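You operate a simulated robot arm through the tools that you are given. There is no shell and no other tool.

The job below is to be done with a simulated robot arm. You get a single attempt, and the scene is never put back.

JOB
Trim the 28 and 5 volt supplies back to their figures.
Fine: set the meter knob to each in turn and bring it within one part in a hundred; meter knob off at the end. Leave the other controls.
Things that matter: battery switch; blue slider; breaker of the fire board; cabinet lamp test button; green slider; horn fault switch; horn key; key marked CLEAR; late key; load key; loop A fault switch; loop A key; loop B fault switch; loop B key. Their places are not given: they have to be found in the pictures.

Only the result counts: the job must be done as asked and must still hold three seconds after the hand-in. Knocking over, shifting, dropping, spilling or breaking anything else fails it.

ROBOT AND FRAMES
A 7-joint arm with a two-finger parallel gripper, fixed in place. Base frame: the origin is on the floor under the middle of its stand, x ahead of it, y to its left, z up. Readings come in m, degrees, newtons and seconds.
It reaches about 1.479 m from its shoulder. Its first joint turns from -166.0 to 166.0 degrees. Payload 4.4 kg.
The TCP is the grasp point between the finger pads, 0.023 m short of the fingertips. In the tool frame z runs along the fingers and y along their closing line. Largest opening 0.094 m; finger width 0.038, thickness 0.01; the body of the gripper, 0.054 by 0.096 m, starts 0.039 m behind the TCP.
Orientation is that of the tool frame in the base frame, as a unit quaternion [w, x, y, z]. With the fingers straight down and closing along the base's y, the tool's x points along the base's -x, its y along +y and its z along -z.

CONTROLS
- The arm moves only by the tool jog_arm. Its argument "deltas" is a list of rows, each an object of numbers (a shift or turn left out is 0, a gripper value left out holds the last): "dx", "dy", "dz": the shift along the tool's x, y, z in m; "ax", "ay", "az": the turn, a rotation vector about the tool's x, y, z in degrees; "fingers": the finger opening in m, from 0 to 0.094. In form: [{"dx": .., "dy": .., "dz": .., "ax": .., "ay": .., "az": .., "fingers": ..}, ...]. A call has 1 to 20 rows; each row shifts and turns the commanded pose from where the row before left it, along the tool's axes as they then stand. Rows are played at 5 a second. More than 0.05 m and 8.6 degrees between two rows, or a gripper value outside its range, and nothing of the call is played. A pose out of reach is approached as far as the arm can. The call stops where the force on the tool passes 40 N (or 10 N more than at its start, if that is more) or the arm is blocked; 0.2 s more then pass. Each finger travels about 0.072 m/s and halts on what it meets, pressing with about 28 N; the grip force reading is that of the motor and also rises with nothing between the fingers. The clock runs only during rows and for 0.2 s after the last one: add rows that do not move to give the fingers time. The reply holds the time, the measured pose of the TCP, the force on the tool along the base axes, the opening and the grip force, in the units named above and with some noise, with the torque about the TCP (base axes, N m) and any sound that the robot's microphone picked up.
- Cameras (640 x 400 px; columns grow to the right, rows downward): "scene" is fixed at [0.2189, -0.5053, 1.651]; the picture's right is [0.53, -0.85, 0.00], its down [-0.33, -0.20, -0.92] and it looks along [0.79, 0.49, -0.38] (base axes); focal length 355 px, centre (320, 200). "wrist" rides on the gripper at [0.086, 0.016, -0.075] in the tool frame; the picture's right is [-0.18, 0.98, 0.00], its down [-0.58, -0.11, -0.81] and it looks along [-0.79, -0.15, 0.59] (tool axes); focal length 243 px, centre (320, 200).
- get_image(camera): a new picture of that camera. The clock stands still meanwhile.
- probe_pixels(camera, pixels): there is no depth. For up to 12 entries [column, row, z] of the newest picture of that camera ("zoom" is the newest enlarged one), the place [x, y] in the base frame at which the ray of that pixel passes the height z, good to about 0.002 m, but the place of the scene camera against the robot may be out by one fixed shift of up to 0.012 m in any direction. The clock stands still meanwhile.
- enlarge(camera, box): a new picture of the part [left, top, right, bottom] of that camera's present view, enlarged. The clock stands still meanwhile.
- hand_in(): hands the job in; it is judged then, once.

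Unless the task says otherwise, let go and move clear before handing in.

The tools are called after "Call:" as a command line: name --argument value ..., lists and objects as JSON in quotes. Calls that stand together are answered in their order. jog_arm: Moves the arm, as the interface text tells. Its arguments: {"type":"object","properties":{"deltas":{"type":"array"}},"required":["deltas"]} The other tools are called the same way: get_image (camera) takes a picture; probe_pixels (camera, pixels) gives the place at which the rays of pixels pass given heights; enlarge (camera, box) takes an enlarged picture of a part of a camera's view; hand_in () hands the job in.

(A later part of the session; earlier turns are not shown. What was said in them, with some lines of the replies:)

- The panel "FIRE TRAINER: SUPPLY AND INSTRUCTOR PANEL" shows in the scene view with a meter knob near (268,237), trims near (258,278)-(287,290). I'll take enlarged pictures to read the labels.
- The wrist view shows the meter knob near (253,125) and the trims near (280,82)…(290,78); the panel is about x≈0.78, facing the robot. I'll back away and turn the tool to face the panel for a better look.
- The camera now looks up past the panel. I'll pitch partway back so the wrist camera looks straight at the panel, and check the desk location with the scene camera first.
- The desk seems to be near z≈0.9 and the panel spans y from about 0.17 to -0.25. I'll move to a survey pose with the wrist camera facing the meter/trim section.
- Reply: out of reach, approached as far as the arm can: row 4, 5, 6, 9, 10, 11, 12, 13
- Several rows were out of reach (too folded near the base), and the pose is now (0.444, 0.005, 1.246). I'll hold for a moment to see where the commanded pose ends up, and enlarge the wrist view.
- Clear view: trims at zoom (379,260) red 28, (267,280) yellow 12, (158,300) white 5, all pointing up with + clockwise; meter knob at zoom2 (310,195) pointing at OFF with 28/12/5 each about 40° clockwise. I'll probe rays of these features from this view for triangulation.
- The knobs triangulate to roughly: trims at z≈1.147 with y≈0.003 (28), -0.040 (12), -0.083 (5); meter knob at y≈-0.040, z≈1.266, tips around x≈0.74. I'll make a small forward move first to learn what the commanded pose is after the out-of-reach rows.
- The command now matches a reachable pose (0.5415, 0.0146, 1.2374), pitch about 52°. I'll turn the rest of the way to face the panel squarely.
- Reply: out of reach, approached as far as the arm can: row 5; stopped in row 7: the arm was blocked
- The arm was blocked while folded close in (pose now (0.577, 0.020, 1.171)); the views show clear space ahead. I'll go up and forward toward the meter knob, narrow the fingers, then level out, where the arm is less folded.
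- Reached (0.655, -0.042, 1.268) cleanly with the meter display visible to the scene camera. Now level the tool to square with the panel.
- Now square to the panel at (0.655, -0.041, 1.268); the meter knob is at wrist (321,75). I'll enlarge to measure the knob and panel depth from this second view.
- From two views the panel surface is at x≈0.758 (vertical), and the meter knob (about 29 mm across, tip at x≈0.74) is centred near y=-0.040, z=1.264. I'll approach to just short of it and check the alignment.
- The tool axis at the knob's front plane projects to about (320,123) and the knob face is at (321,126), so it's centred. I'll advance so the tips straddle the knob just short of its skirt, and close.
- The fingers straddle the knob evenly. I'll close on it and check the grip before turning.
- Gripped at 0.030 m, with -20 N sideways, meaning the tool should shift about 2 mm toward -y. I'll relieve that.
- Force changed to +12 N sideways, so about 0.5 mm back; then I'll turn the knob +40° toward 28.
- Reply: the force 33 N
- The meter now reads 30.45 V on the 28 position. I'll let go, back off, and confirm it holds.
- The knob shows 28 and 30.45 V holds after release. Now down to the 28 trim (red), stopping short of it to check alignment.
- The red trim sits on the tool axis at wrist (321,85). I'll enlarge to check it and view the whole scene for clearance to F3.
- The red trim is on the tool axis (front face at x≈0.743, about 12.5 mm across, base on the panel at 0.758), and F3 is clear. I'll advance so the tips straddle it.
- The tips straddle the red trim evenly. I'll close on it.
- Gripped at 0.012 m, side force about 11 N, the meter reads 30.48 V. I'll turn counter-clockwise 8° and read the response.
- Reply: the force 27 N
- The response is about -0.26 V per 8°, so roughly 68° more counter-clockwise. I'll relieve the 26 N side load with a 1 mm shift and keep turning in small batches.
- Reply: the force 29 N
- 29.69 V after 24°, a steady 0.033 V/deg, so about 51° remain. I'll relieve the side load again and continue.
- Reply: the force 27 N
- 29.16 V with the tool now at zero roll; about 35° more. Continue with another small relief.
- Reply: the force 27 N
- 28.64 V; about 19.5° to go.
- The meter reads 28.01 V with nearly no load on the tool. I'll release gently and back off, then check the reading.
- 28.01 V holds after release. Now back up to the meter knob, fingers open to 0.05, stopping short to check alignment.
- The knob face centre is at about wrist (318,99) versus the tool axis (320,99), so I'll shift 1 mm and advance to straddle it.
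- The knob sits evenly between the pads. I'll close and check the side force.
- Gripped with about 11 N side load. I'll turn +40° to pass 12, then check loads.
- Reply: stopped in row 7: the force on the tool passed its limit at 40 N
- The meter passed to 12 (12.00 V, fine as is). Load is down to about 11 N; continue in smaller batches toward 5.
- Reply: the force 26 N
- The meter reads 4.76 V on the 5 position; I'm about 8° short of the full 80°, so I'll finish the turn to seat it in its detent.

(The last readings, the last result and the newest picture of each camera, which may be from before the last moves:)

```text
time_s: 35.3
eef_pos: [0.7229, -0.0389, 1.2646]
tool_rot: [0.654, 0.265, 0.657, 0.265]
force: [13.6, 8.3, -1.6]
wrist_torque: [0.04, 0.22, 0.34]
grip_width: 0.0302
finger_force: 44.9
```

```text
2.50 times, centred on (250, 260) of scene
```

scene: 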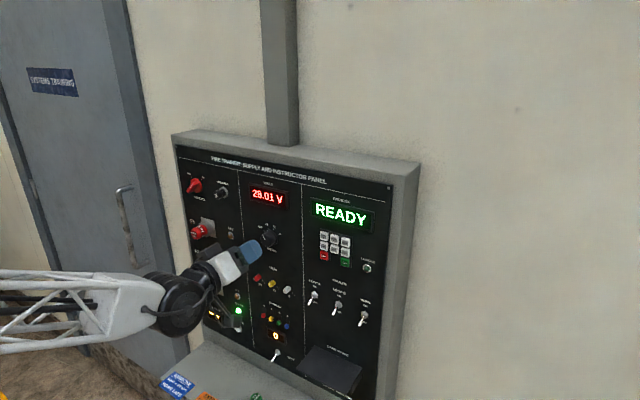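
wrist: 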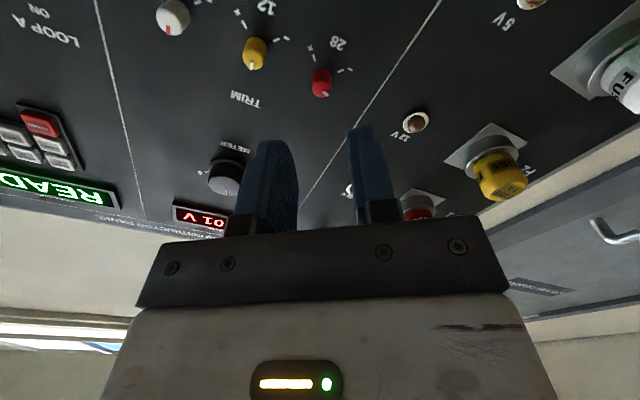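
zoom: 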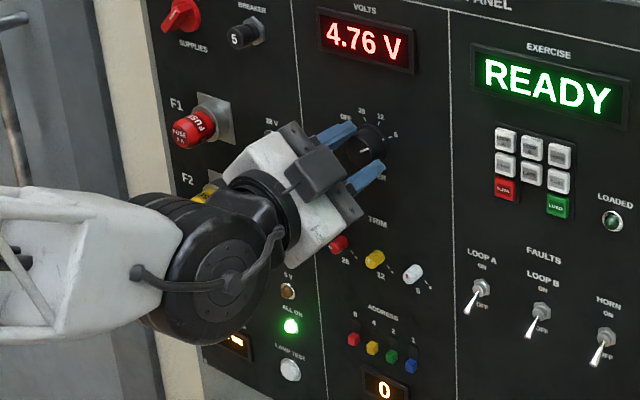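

Still 4.76 V. Release, back off, and unwind the roll to about -20° to leave room for turning the 5 trim clockwise.

Call:
jog_arm --deltas '[{"fingers": 0.05}, {}, {"dz": -0.03}, {"dz": -0.025}, {"az": -8}, {"az": -8}, {"az": -8}, {"az": -8}, {"az": -8}, {"az": -8}, {"az": -8}, {"az": -8, "fingers": 0.03}, {}]'

Call:
enlarge --camera "scene" --box '[190, 180, 310, 340]'

Call:
get_image --camera "wrist"

```text
time_s: 38.1
eef_pos: [0.6676, -0.0392, 1.2649]
tool_rot: [0.695, -0.124, 0.698, -0.124]
force: [1.1, -0.5, -0.1]
wrist_torque: [0.01, -0.01, 0.01]
grip_width: 0.0298
finger_force: 0.0
```

```text
2.50 times, centred on (250, 260) of scene
```

zoom: 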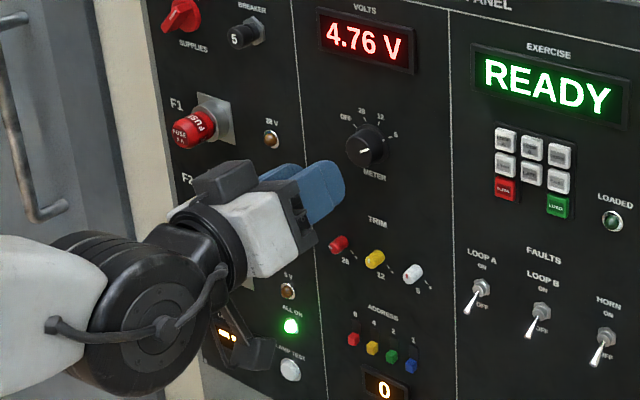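

```text
taken
```

wrist: 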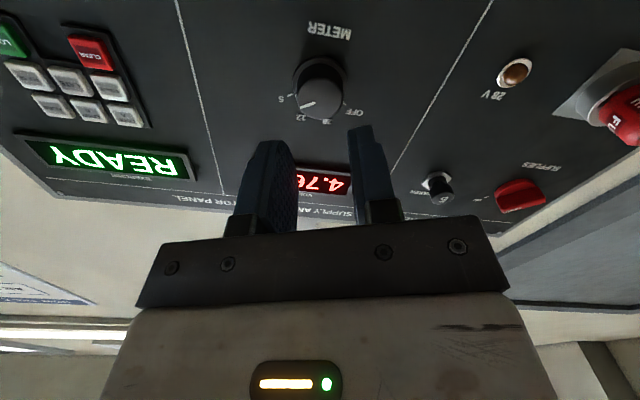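

5 position confirmed (knob pointer toward 5, 4.76 V). Now down to the white 5 trim, stopping short.

Call:
jog_arm --deltas '[{"dx": 0.0419}, {"dx": 0.0419}, {"dx": 0.0419}, {}, {}]'

Call:
enlarge --camera "wrist" --box '[240, 40, 400, 140]'

Call:
get_image --camera "scene"

```text
time_s: 39.3
eef_pos: [0.6665, -0.0812, 1.146]
tool_rot: [0.695, -0.122, 0.698, -0.122]
force: [-0.3, -0.4, 0.5]
wrist_torque: [-0.02, 0.01, -0.03]
grip_width: 0.0298
finger_force: 0.1
```

```text
4.00 times, centred on (320, 90) of wrist
```

zoom: 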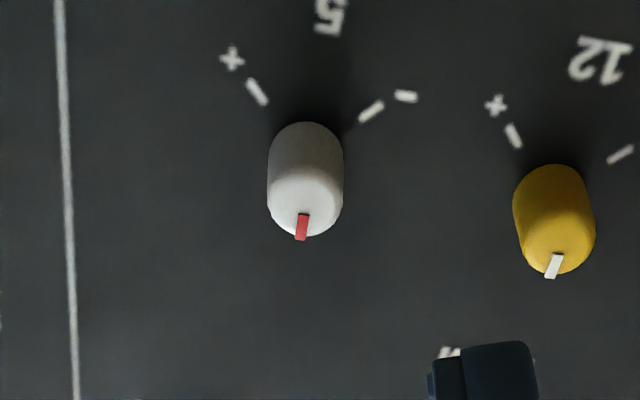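

```text
taken
```

scene: 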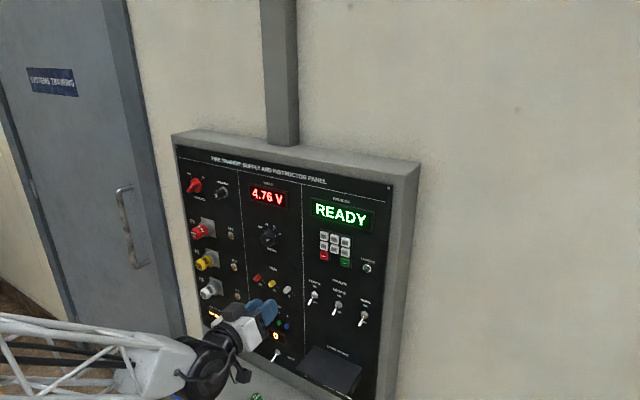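

The white trim face centre is at wrist (316,91) versus the tool axis (320,92): 2.4 mm off toward -y. I'll correct and advance to straddle it.

Call:
jog_arm --deltas '[{"dy": -0.0024, "dz": 0.02}, {"dz": 0.021}, {"dz": 0.02}, {}]'

Call:
enlarge --camera "wrist" --box '[240, 100, 400, 200]'

Call:
enlarge --camera "scene" --box '[220, 170, 340, 340]'

```text
time_s: 40.3
eef_pos: [0.7282, -0.0842, 1.1479]
tool_rot: [0.695, -0.122, 0.698, -0.124]
force: [-0.5, -0.2, 0.2]
wrist_torque: [-0.03, -0.01, -0.02]
grip_width: 0.0302
finger_force: 0.0
```

```text
4.00 times, centred on (320, 150) of wrist
```

zoom: 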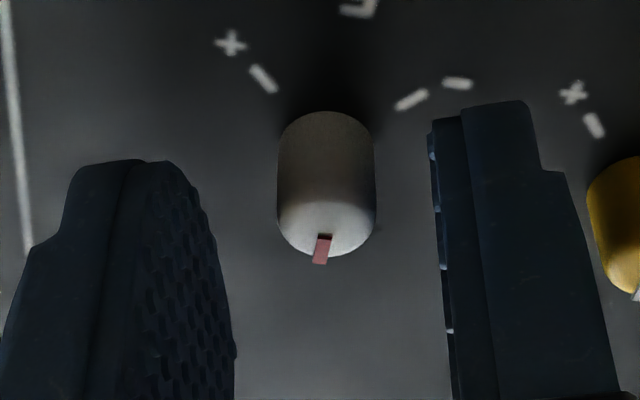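

```text
2.35 times, centred on (280, 255) of scene
```

zoom: 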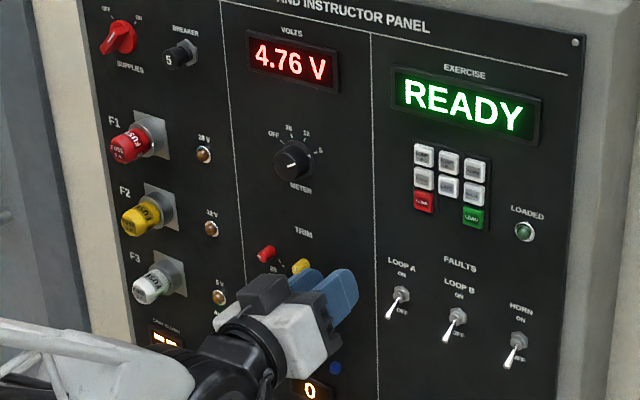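

The white trim is between the pads with the yellow one clear of the right finger. Small 0.5 mm correction, then close.

Call:
jog_arm --deltas '[{"dy": 0.0005}, {"fingers": 0.004}, {}, {}]'

Call:
enlarge --camera "scene" --box '[220, 170, 340, 340]'

```text
time_s: 41.3
eef_pos: [0.7276, -0.0826, 1.1469]
tool_rot: [0.695, -0.124, 0.698, -0.123]
force: [2.7, 20.5, -4.7]
wrist_torque: [0.06, 0.01, 0.48]
grip_width: 0.0121
finger_force: 44.1
```

```text
2.35 times, centred on (280, 255) of scene
```

zoom: 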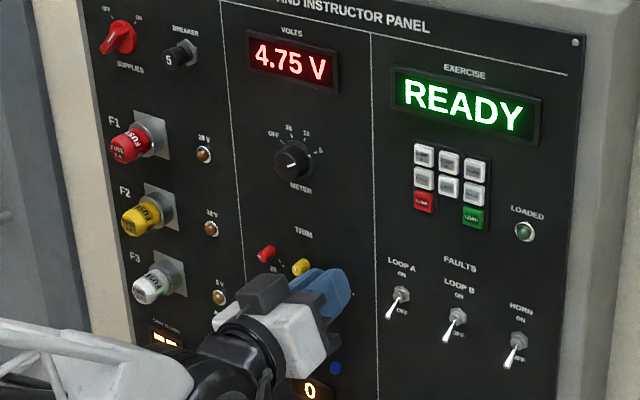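

Gripped; 4.75 V, side load 21 N toward +y. I'll relieve by 0.9 mm and turn clockwise 16°.

Call:
jog_arm --deltas '[{"dy": 0.0009}, {"az": 8}, {"az": 8}, {}]'

Call:
enlarge --camera "scene" --box '[220, 170, 340, 340]'

```text
time_s: 42.3
eef_pos: [0.7283, -0.084, 1.1479]
tool_rot: [0.705, -0.023, 0.708, -0.025]
force: [-6.3, 6.5, -6.9]
wrist_torque: [0.01, -0.01, 0.17]
grip_width: 0.012
finger_force: 44.7
```

```text
2.35 times, centred on (280, 255) of scene
```

zoom: 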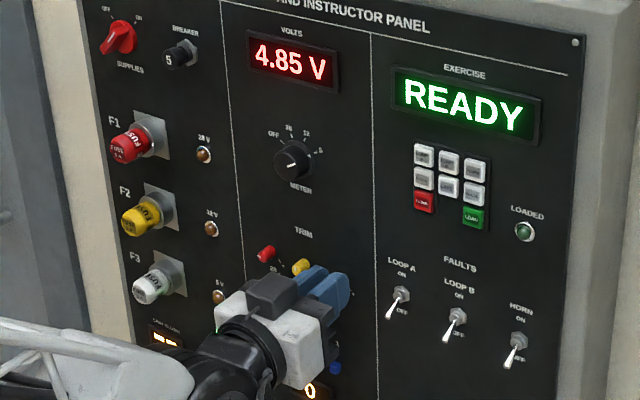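

4.85 V after 16° (about 0.006 V/deg), so roughly 25° more.

Call:
jog_arm --deltas '[{"az": 8}, {"az": 8}, {"az": 7}, {}]'

Call:
enlarge --camera "scene" --box '[220, 170, 340, 340]'

```text
time_s: 43.3
eef_pos: [0.7279, -0.0846, 1.1472]
tool_rot: [0.696, 0.118, 0.698, 0.116]
force: [-6.8, -31.4, -6.1]
wrist_torque: [-0.08, -0.02, -0.76]
grip_width: 0.0119
finger_force: 45.2
```

```text
2.35 times, centred on (280, 255) of scene
```

zoom: 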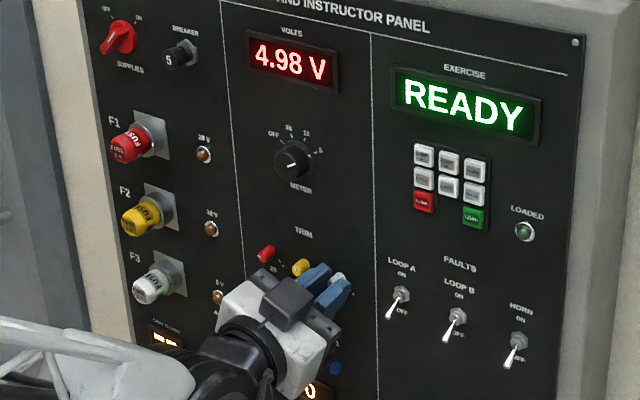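

4.98 V, with -31 N side load; I'll relieve it and add about 3°.

Call:
jog_arm --deltas '[{"dy": -0.0013}, {"az": 3.2}, {}]'

Call:
enlarge --camera "scene" --box '[220, 170, 340, 340]'

```text
time_s: 44.1
eef_pos: [0.7275, -0.0846, 1.1475]
tool_rot: [0.693, 0.136, 0.695, 0.136]
force: [-40.9, -9.3, 8.7]
wrist_torque: [0.03, -0.26, -0.24]
grip_width: 0.0121
finger_force: 44.7
```

```text
2.35 times, centred on (280, 255) of scene
```

zoom: 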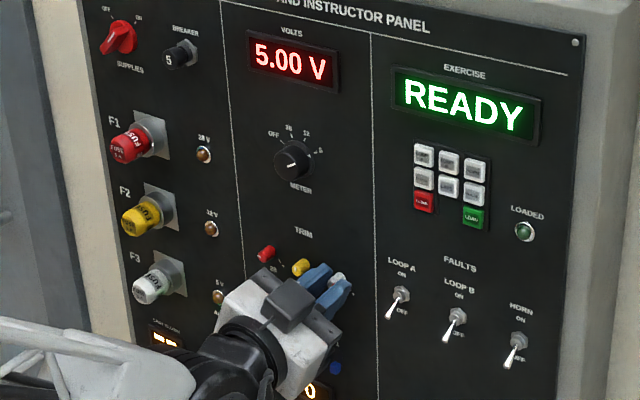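

5.00 V. There's a 41 N axial load through the grip, so I'll ease back 1 mm, then open and retract.

Call:
jog_arm --deltas '[{"dz": -0.001}, {"fingers": 0.03}, {}, {"dz": -0.03}, {"dz": -0.03}, {}]'

Call:
enlarge --camera "scene" --box '[220, 170, 340, 340]'

Call:
get_image --camera "wrist"

```text
time_s: 45.5
eef_pos: [0.666, -0.085, 1.1467]
tool_rot: [0.693, 0.137, 0.695, 0.136]
force: [-0.3, -0.2, 0.1]
wrist_torque: [0.01, 0.0, 0.02]
grip_width: 0.03
finger_force: 0.0
```

```text
2.35 times, centred on (280, 255) of scene
```

zoom: 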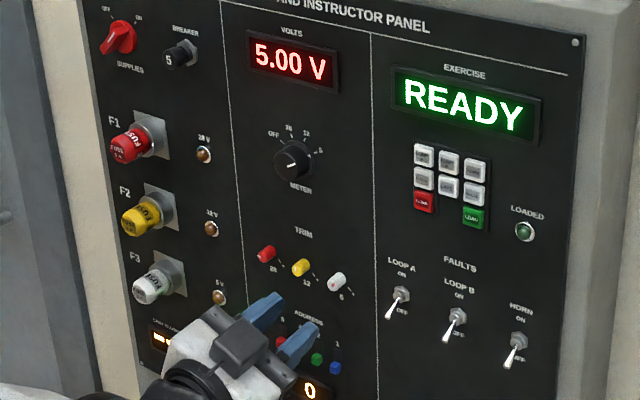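

```text
taken
```

wrist: 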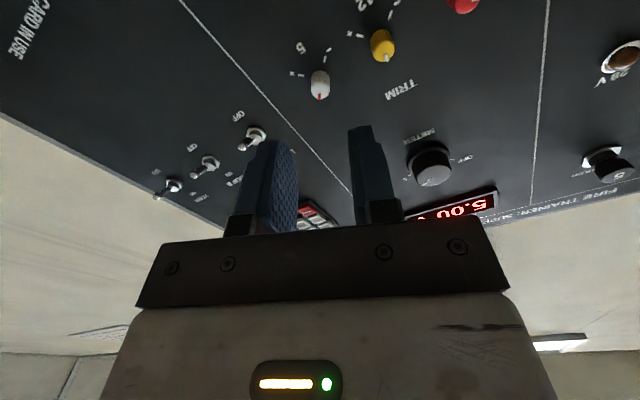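

5.00 V holds after release. Back up to the meter knob with roll about +46° so I can turn it back 80° to 28 (a re-check) and then to OFF.

Call:
jog_arm --deltas '[{"dx": -0.0308, "dy": 0.0288}, {"dx": -0.0308, "dy": 0.0288, "fingers": 0.046}, {"dx": -0.0308, "dy": 0.0288}, {"az": 8}, {"az": 8}, {"az": 8}, {}, {}]'

Call:
enlarge --camera "wrist" --box '[240, 40, 400, 140]'

Call:
enlarge --camera "scene" --box '[220, 170, 340, 340]'

```text
time_s: 47.3
eef_pos: [0.669, -0.039, 1.2656]
tool_rot: [0.649, 0.278, 0.652, 0.276]
force: [-0.2, -0.1, 0.4]
wrist_torque: [-0.01, 0.02, -0.01]
grip_width: 0.0459
finger_force: 0.0
```

```text
4.00 times, centred on (320, 90) of wrist
```

zoom: 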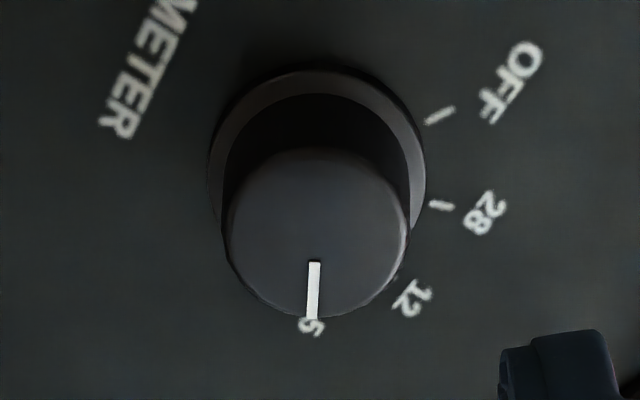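

```text
2.35 times, centred on (280, 255) of scene
```

zoom: 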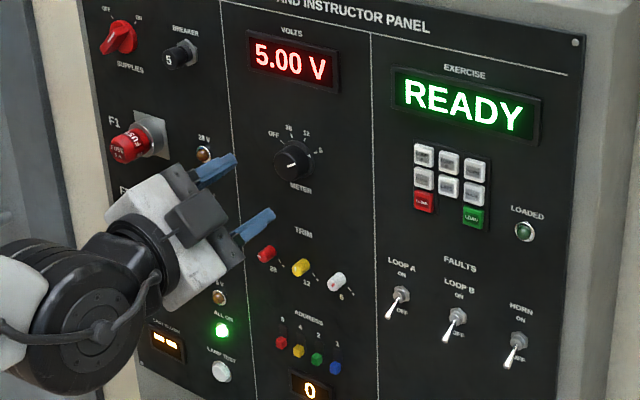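

The knob is centred on the tool axis. Advance and grip.

Call:
jog_arm --deltas '[{"dz": 0.018}, {"dz": 0.018}, {"dz": 0.018}, {}, {"fingers": 0.015}, {}, {}]'

```text
time_s: 48.9
eef_pos: [0.7234, -0.0389, 1.2651]
tool_rot: [0.65, 0.278, 0.652, 0.276]
force: [12.4, -0.6, 1.8]
wrist_torque: [-0.03, 0.02, -0.05]
grip_width: 0.0298
finger_force: 44.7
```

Gripped with almost no side load. Turn counter-clockwise in batches of 24–40°.

Call:
jog_arm --deltas '[{"az": -8}, {"az": -8}, {"az": -8}, {}]'

```text
time_s: 49.9
eef_pos: [0.7218, -0.0394, 1.2651]
tool_rot: [0.693, 0.136, 0.695, 0.135]
force: [19.4, -8.7, 9.4]
wrist_torque: [0.02, 0.07, -0.16]
grip_width: 0.0301
finger_force: 45.1
```

Loads are modest; continue counter-clockwise with a small relief.

Call:
jog_arm --deltas '[{"dx": -0.0004, "dz": 0.0006}, {"az": -8}, {"az": -8}, {"az": -8}, {}]'

Call:
enlarge --camera "scene" --box '[220, 170, 340, 340]'

```text
time_s: 51.1
eef_pos: [0.7215, -0.039, 1.2656]
tool_rot: [0.706, -0.011, 0.708, -0.012]
force: [-34.6, -0.7, 15.7]
wrist_torque: [0.0, -0.51, 0.1]
grip_width: 0.03
finger_force: 44.8
```

```text
2.35 times, centred on (280, 255) of scene
```

zoom: 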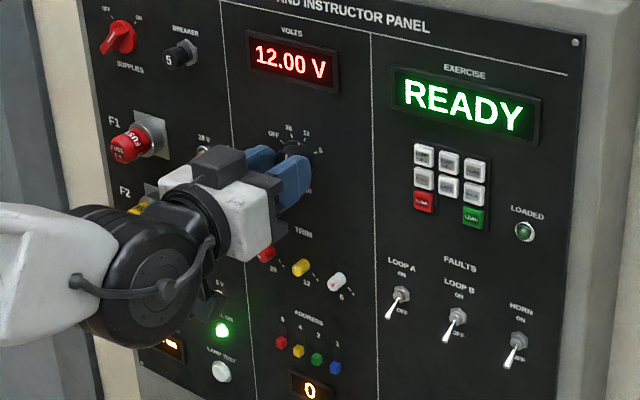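

Now at 12 (12.00 V). Relieve the axial load and continue to 28.

Call:
jog_arm --deltas '[{"dx": -0.0005, "dz": -0.0012}, {"az": -8}, {"az": -8}, {}]'

```text
time_s: 52.1
eef_pos: [0.7225, -0.038, 1.265]
tool_rot: [0.697, -0.11, 0.7, -0.11]
force: [22.8, -6.0, 12.4]
wrist_torque: [0.02, 0.04, -0.3]
grip_width: 0.0301
finger_force: 44.6
```

Call:
jog_arm --deltas '[{"dx": -0.0004, "dz": 0.0006}, {"az": -8}, {"az": -8}, {}]'

Call:
enlarge --camera "scene" --box '[220, 170, 340, 340]'

```text
time_s: 53.1
eef_pos: [0.7218, -0.038, 1.2657]
tool_rot: [0.675, -0.205, 0.678, -0.207]
force: [11.5, -13.3, 2.9]
wrist_torque: [0.0, -0.09, -0.32]
grip_width: 0.03
finger_force: 44.6
```

```text
2.35 times, centred on (280, 255) of scene
```

zoom: 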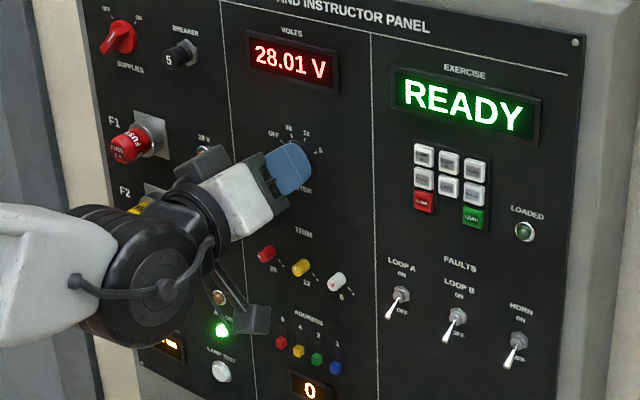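

28.01 V confirmed. I'll release, unwind the roll clear of the knob, then regrip for the last 40° to OFF.

Call:
jog_arm --deltas '[{"fingers": 0.046}, {}, {"dz": -0.03}, {"dz": -0.024}, {"az": 8}, {"az": 8}, {"az": 8}, {"az": 8}, {"az": 8}, {"az": 8}, {}]'

Call:
enlarge --camera "wrist" --box '[240, 40, 400, 140]'

Call:
enlarge --camera "scene" --box '[220, 170, 340, 340]'

```text
time_s: 55.5
eef_pos: [0.6678, -0.0397, 1.2655]
tool_rot: [0.7, 0.087, 0.703, 0.088]
force: [0.0, 0.2, 0.0]
wrist_torque: [0.0, -0.02, -0.01]
grip_width: 0.0461
finger_force: 0.0
```

```text
4.00 times, centred on (320, 90) of wrist
```

zoom: 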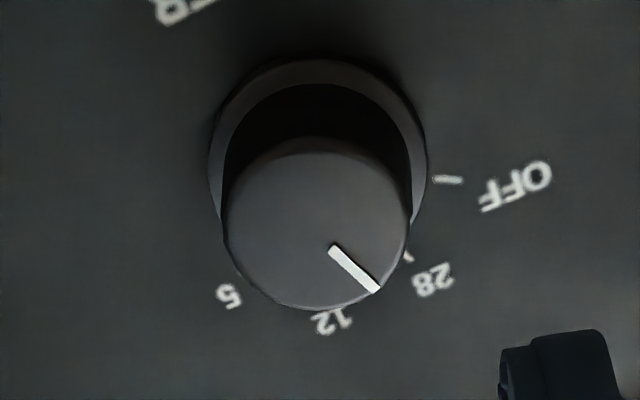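

```text
2.35 times, centred on (280, 255) of scene
```

zoom: 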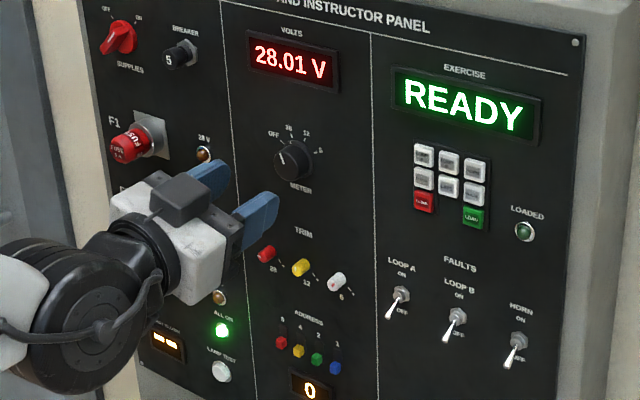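

Knob still on 28 at 28.01 V and centred. Advance and regrip.

Call:
jog_arm --deltas '[{"dz": 0.018}, {"dz": 0.018}, {"dz": 0.018}, {}, {"fingers": 0.015}, {}, {}]'

```text
time_s: 57.1
eef_pos: [0.7226, -0.0392, 1.265]
tool_rot: [0.7, 0.088, 0.703, 0.086]
force: [4.4, -21.0, -2.9]
wrist_torque: [-0.03, 0.0, -0.52]
grip_width: 0.03
finger_force: 44.8
```

Gripped with -21 N side load; relieve 0.9 mm and turn counter-clockwise toward OFF.

Call:
jog_arm --deltas '[{"dy": -0.0009}, {"az": -8}, {"az": -8}, {"az": -4}, {}]'

```text
time_s: 58.3
eef_pos: [0.7219, -0.0404, 1.2657]
tool_rot: [0.705, -0.037, 0.708, -0.036]
force: [15.1, 5.4, -0.3]
wrist_torque: [-0.04, -0.1, 0.2]
grip_width: 0.0301
finger_force: 44.9
stopped in row 5: the force on the tool passed its limit at 41 N (the readings are from after the stop); the commanded pose is now the measured one
```

Call:
jog_arm --deltas '[{"az": -7}, {"az": -7}, {"az": -6}, {}]'

Call:
enlarge --camera "scene" --box '[220, 170, 340, 340]'

```text
time_s: 59.3
eef_pos: [0.721, -0.0403, 1.2651]
tool_rot: [0.687, -0.158, 0.691, -0.159]
force: [25.9, 18.5, -8.4]
wrist_torque: [0.1, 0.1, 0.5]
grip_width: 0.03
finger_force: 44.8
```

```text
2.35 times, centred on (280, 255) of scene
```

zoom: 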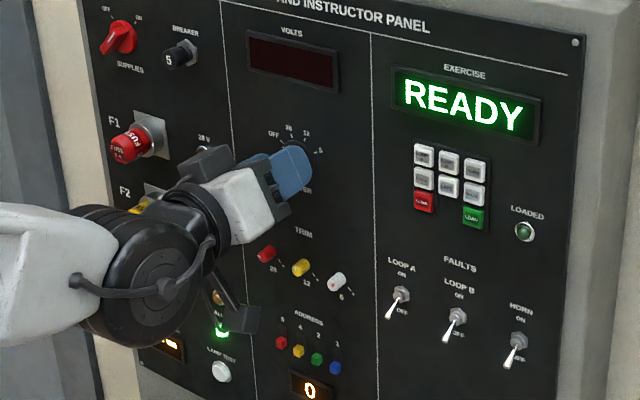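

The VOLTS display is blank, so the meter knob is off. Release and retract well clear.

Call:
jog_arm --deltas '[{"fingers": 0.05}, {}, {}, {"dz": -0.03}, {"dz": -0.03}, {"dz": -0.02}, {}]'

Call:
enlarge --camera "scene" --box '[180, 160, 400, 400]'

Call:
enlarge --camera "wrist" --box '[200, 0, 400, 125]'

Call:
get_image --camera "scene"

```text
time_s: 60.9
eef_pos: [0.6407, -0.0402, 1.2666]
tool_rot: [0.688, -0.158, 0.691, -0.158]
force: [-0.4, -0.3, -0.1]
wrist_torque: [0.03, -0.04, 0.01]
grip_width: 0.0497
finger_force: 0.0
```

```text
1.67 times, centred on (290, 280) of scene
```

zoom: 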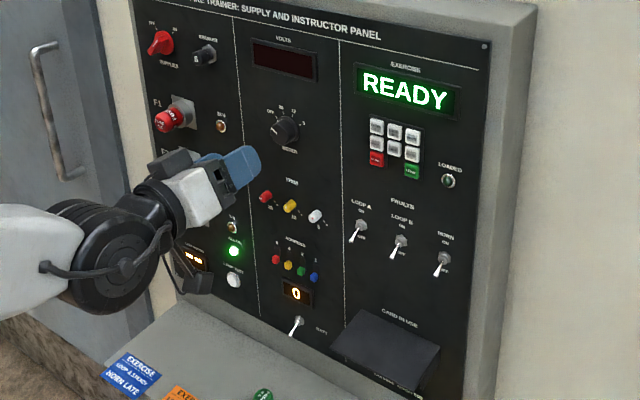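

```text
3.20 times, centred on (300, 62) of wrist
```

zoom: 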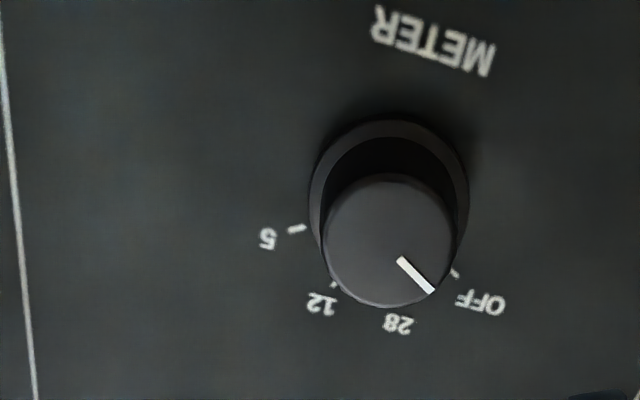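

```text
taken
```

scene: 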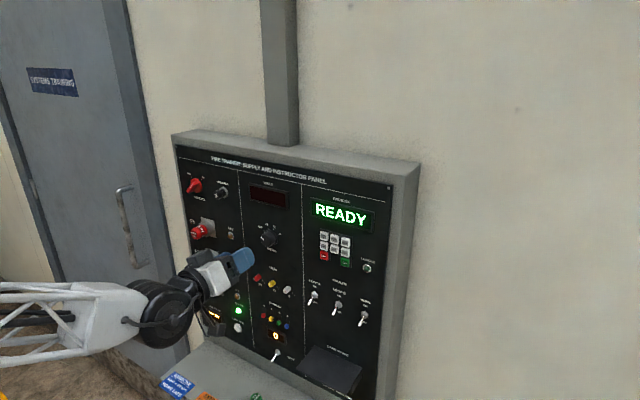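

The meter pointer lines up with the OFF tick (zoom (432,290) toward (455,273)) and the display is dark. READY, ALL ON, address 0 and the switches look unchanged. I'll back off a little more and take a last look.

Call:
jog_arm --deltas '[{"dz": -0.02}, {}, {}, {}, {}]'

Call:
enlarge --camera "scene" --box '[200, 160, 400, 320]'

Call:
enlarge --camera "scene" --box '[150, 290, 400, 400]'

```text
time_s: 62.1
eef_pos: [0.6213, -0.0401, 1.2657]
tool_rot: [0.688, -0.159, 0.691, -0.158]
force: [0.6, 0.3, -0.1]
wrist_torque: [-0.01, 0.01, -0.04]
grip_width: 0.05
finger_force: 0.1
```

```text
2.50 times, centred on (300, 240) of scene
```

zoom: 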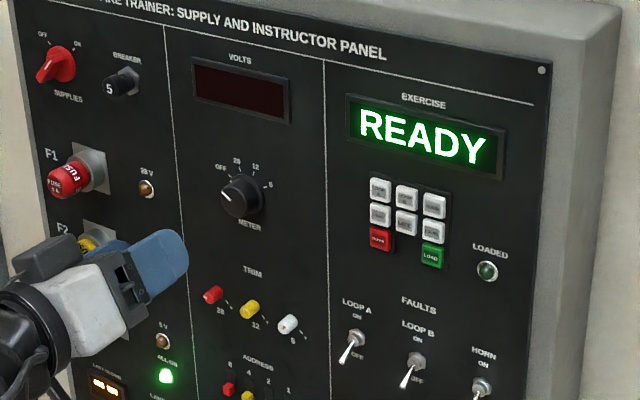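

```text
2.56 times, centred on (275, 345) of scene
```

zoom: 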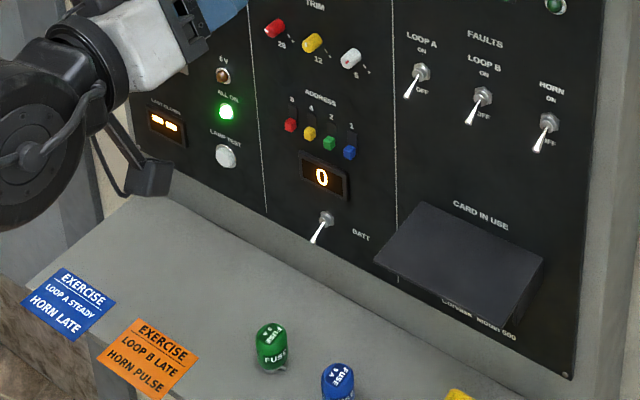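

The meter knob points to OFF with the display dark. The supplies last read 28.01 V and 5.00 V, the gripper is clear, and every other control looks as it was. Handing in.

Call:
hand_in

```text
The job is handed in.
```

Both supplies are trimmed back to their figures, the meter knob is off, and the job is handed in; no verdict came back.

| Supply | Before | After | Allowed band (±1%) |
|---|---|---|---|
| 28 V | 30.45 V | 28.01 V | 27.72–28.28 V |
| 5 V | 4.76 V | 5.00 V | 4.95–5.05 V |

Both readings held after I let go of the trims. I checked the 28 V again on the way back to off, after trimming the 5 V, and it still read 28.01 V.

The 12 V showed 12.00 V as the meter knob passed it, and I left its trim alone. In the last pictures the other controls looked as they did at the start. The display still reads READY, the address is 0 and ALL ON is lit. The gripper was open and clear of the panel at the hand-in.
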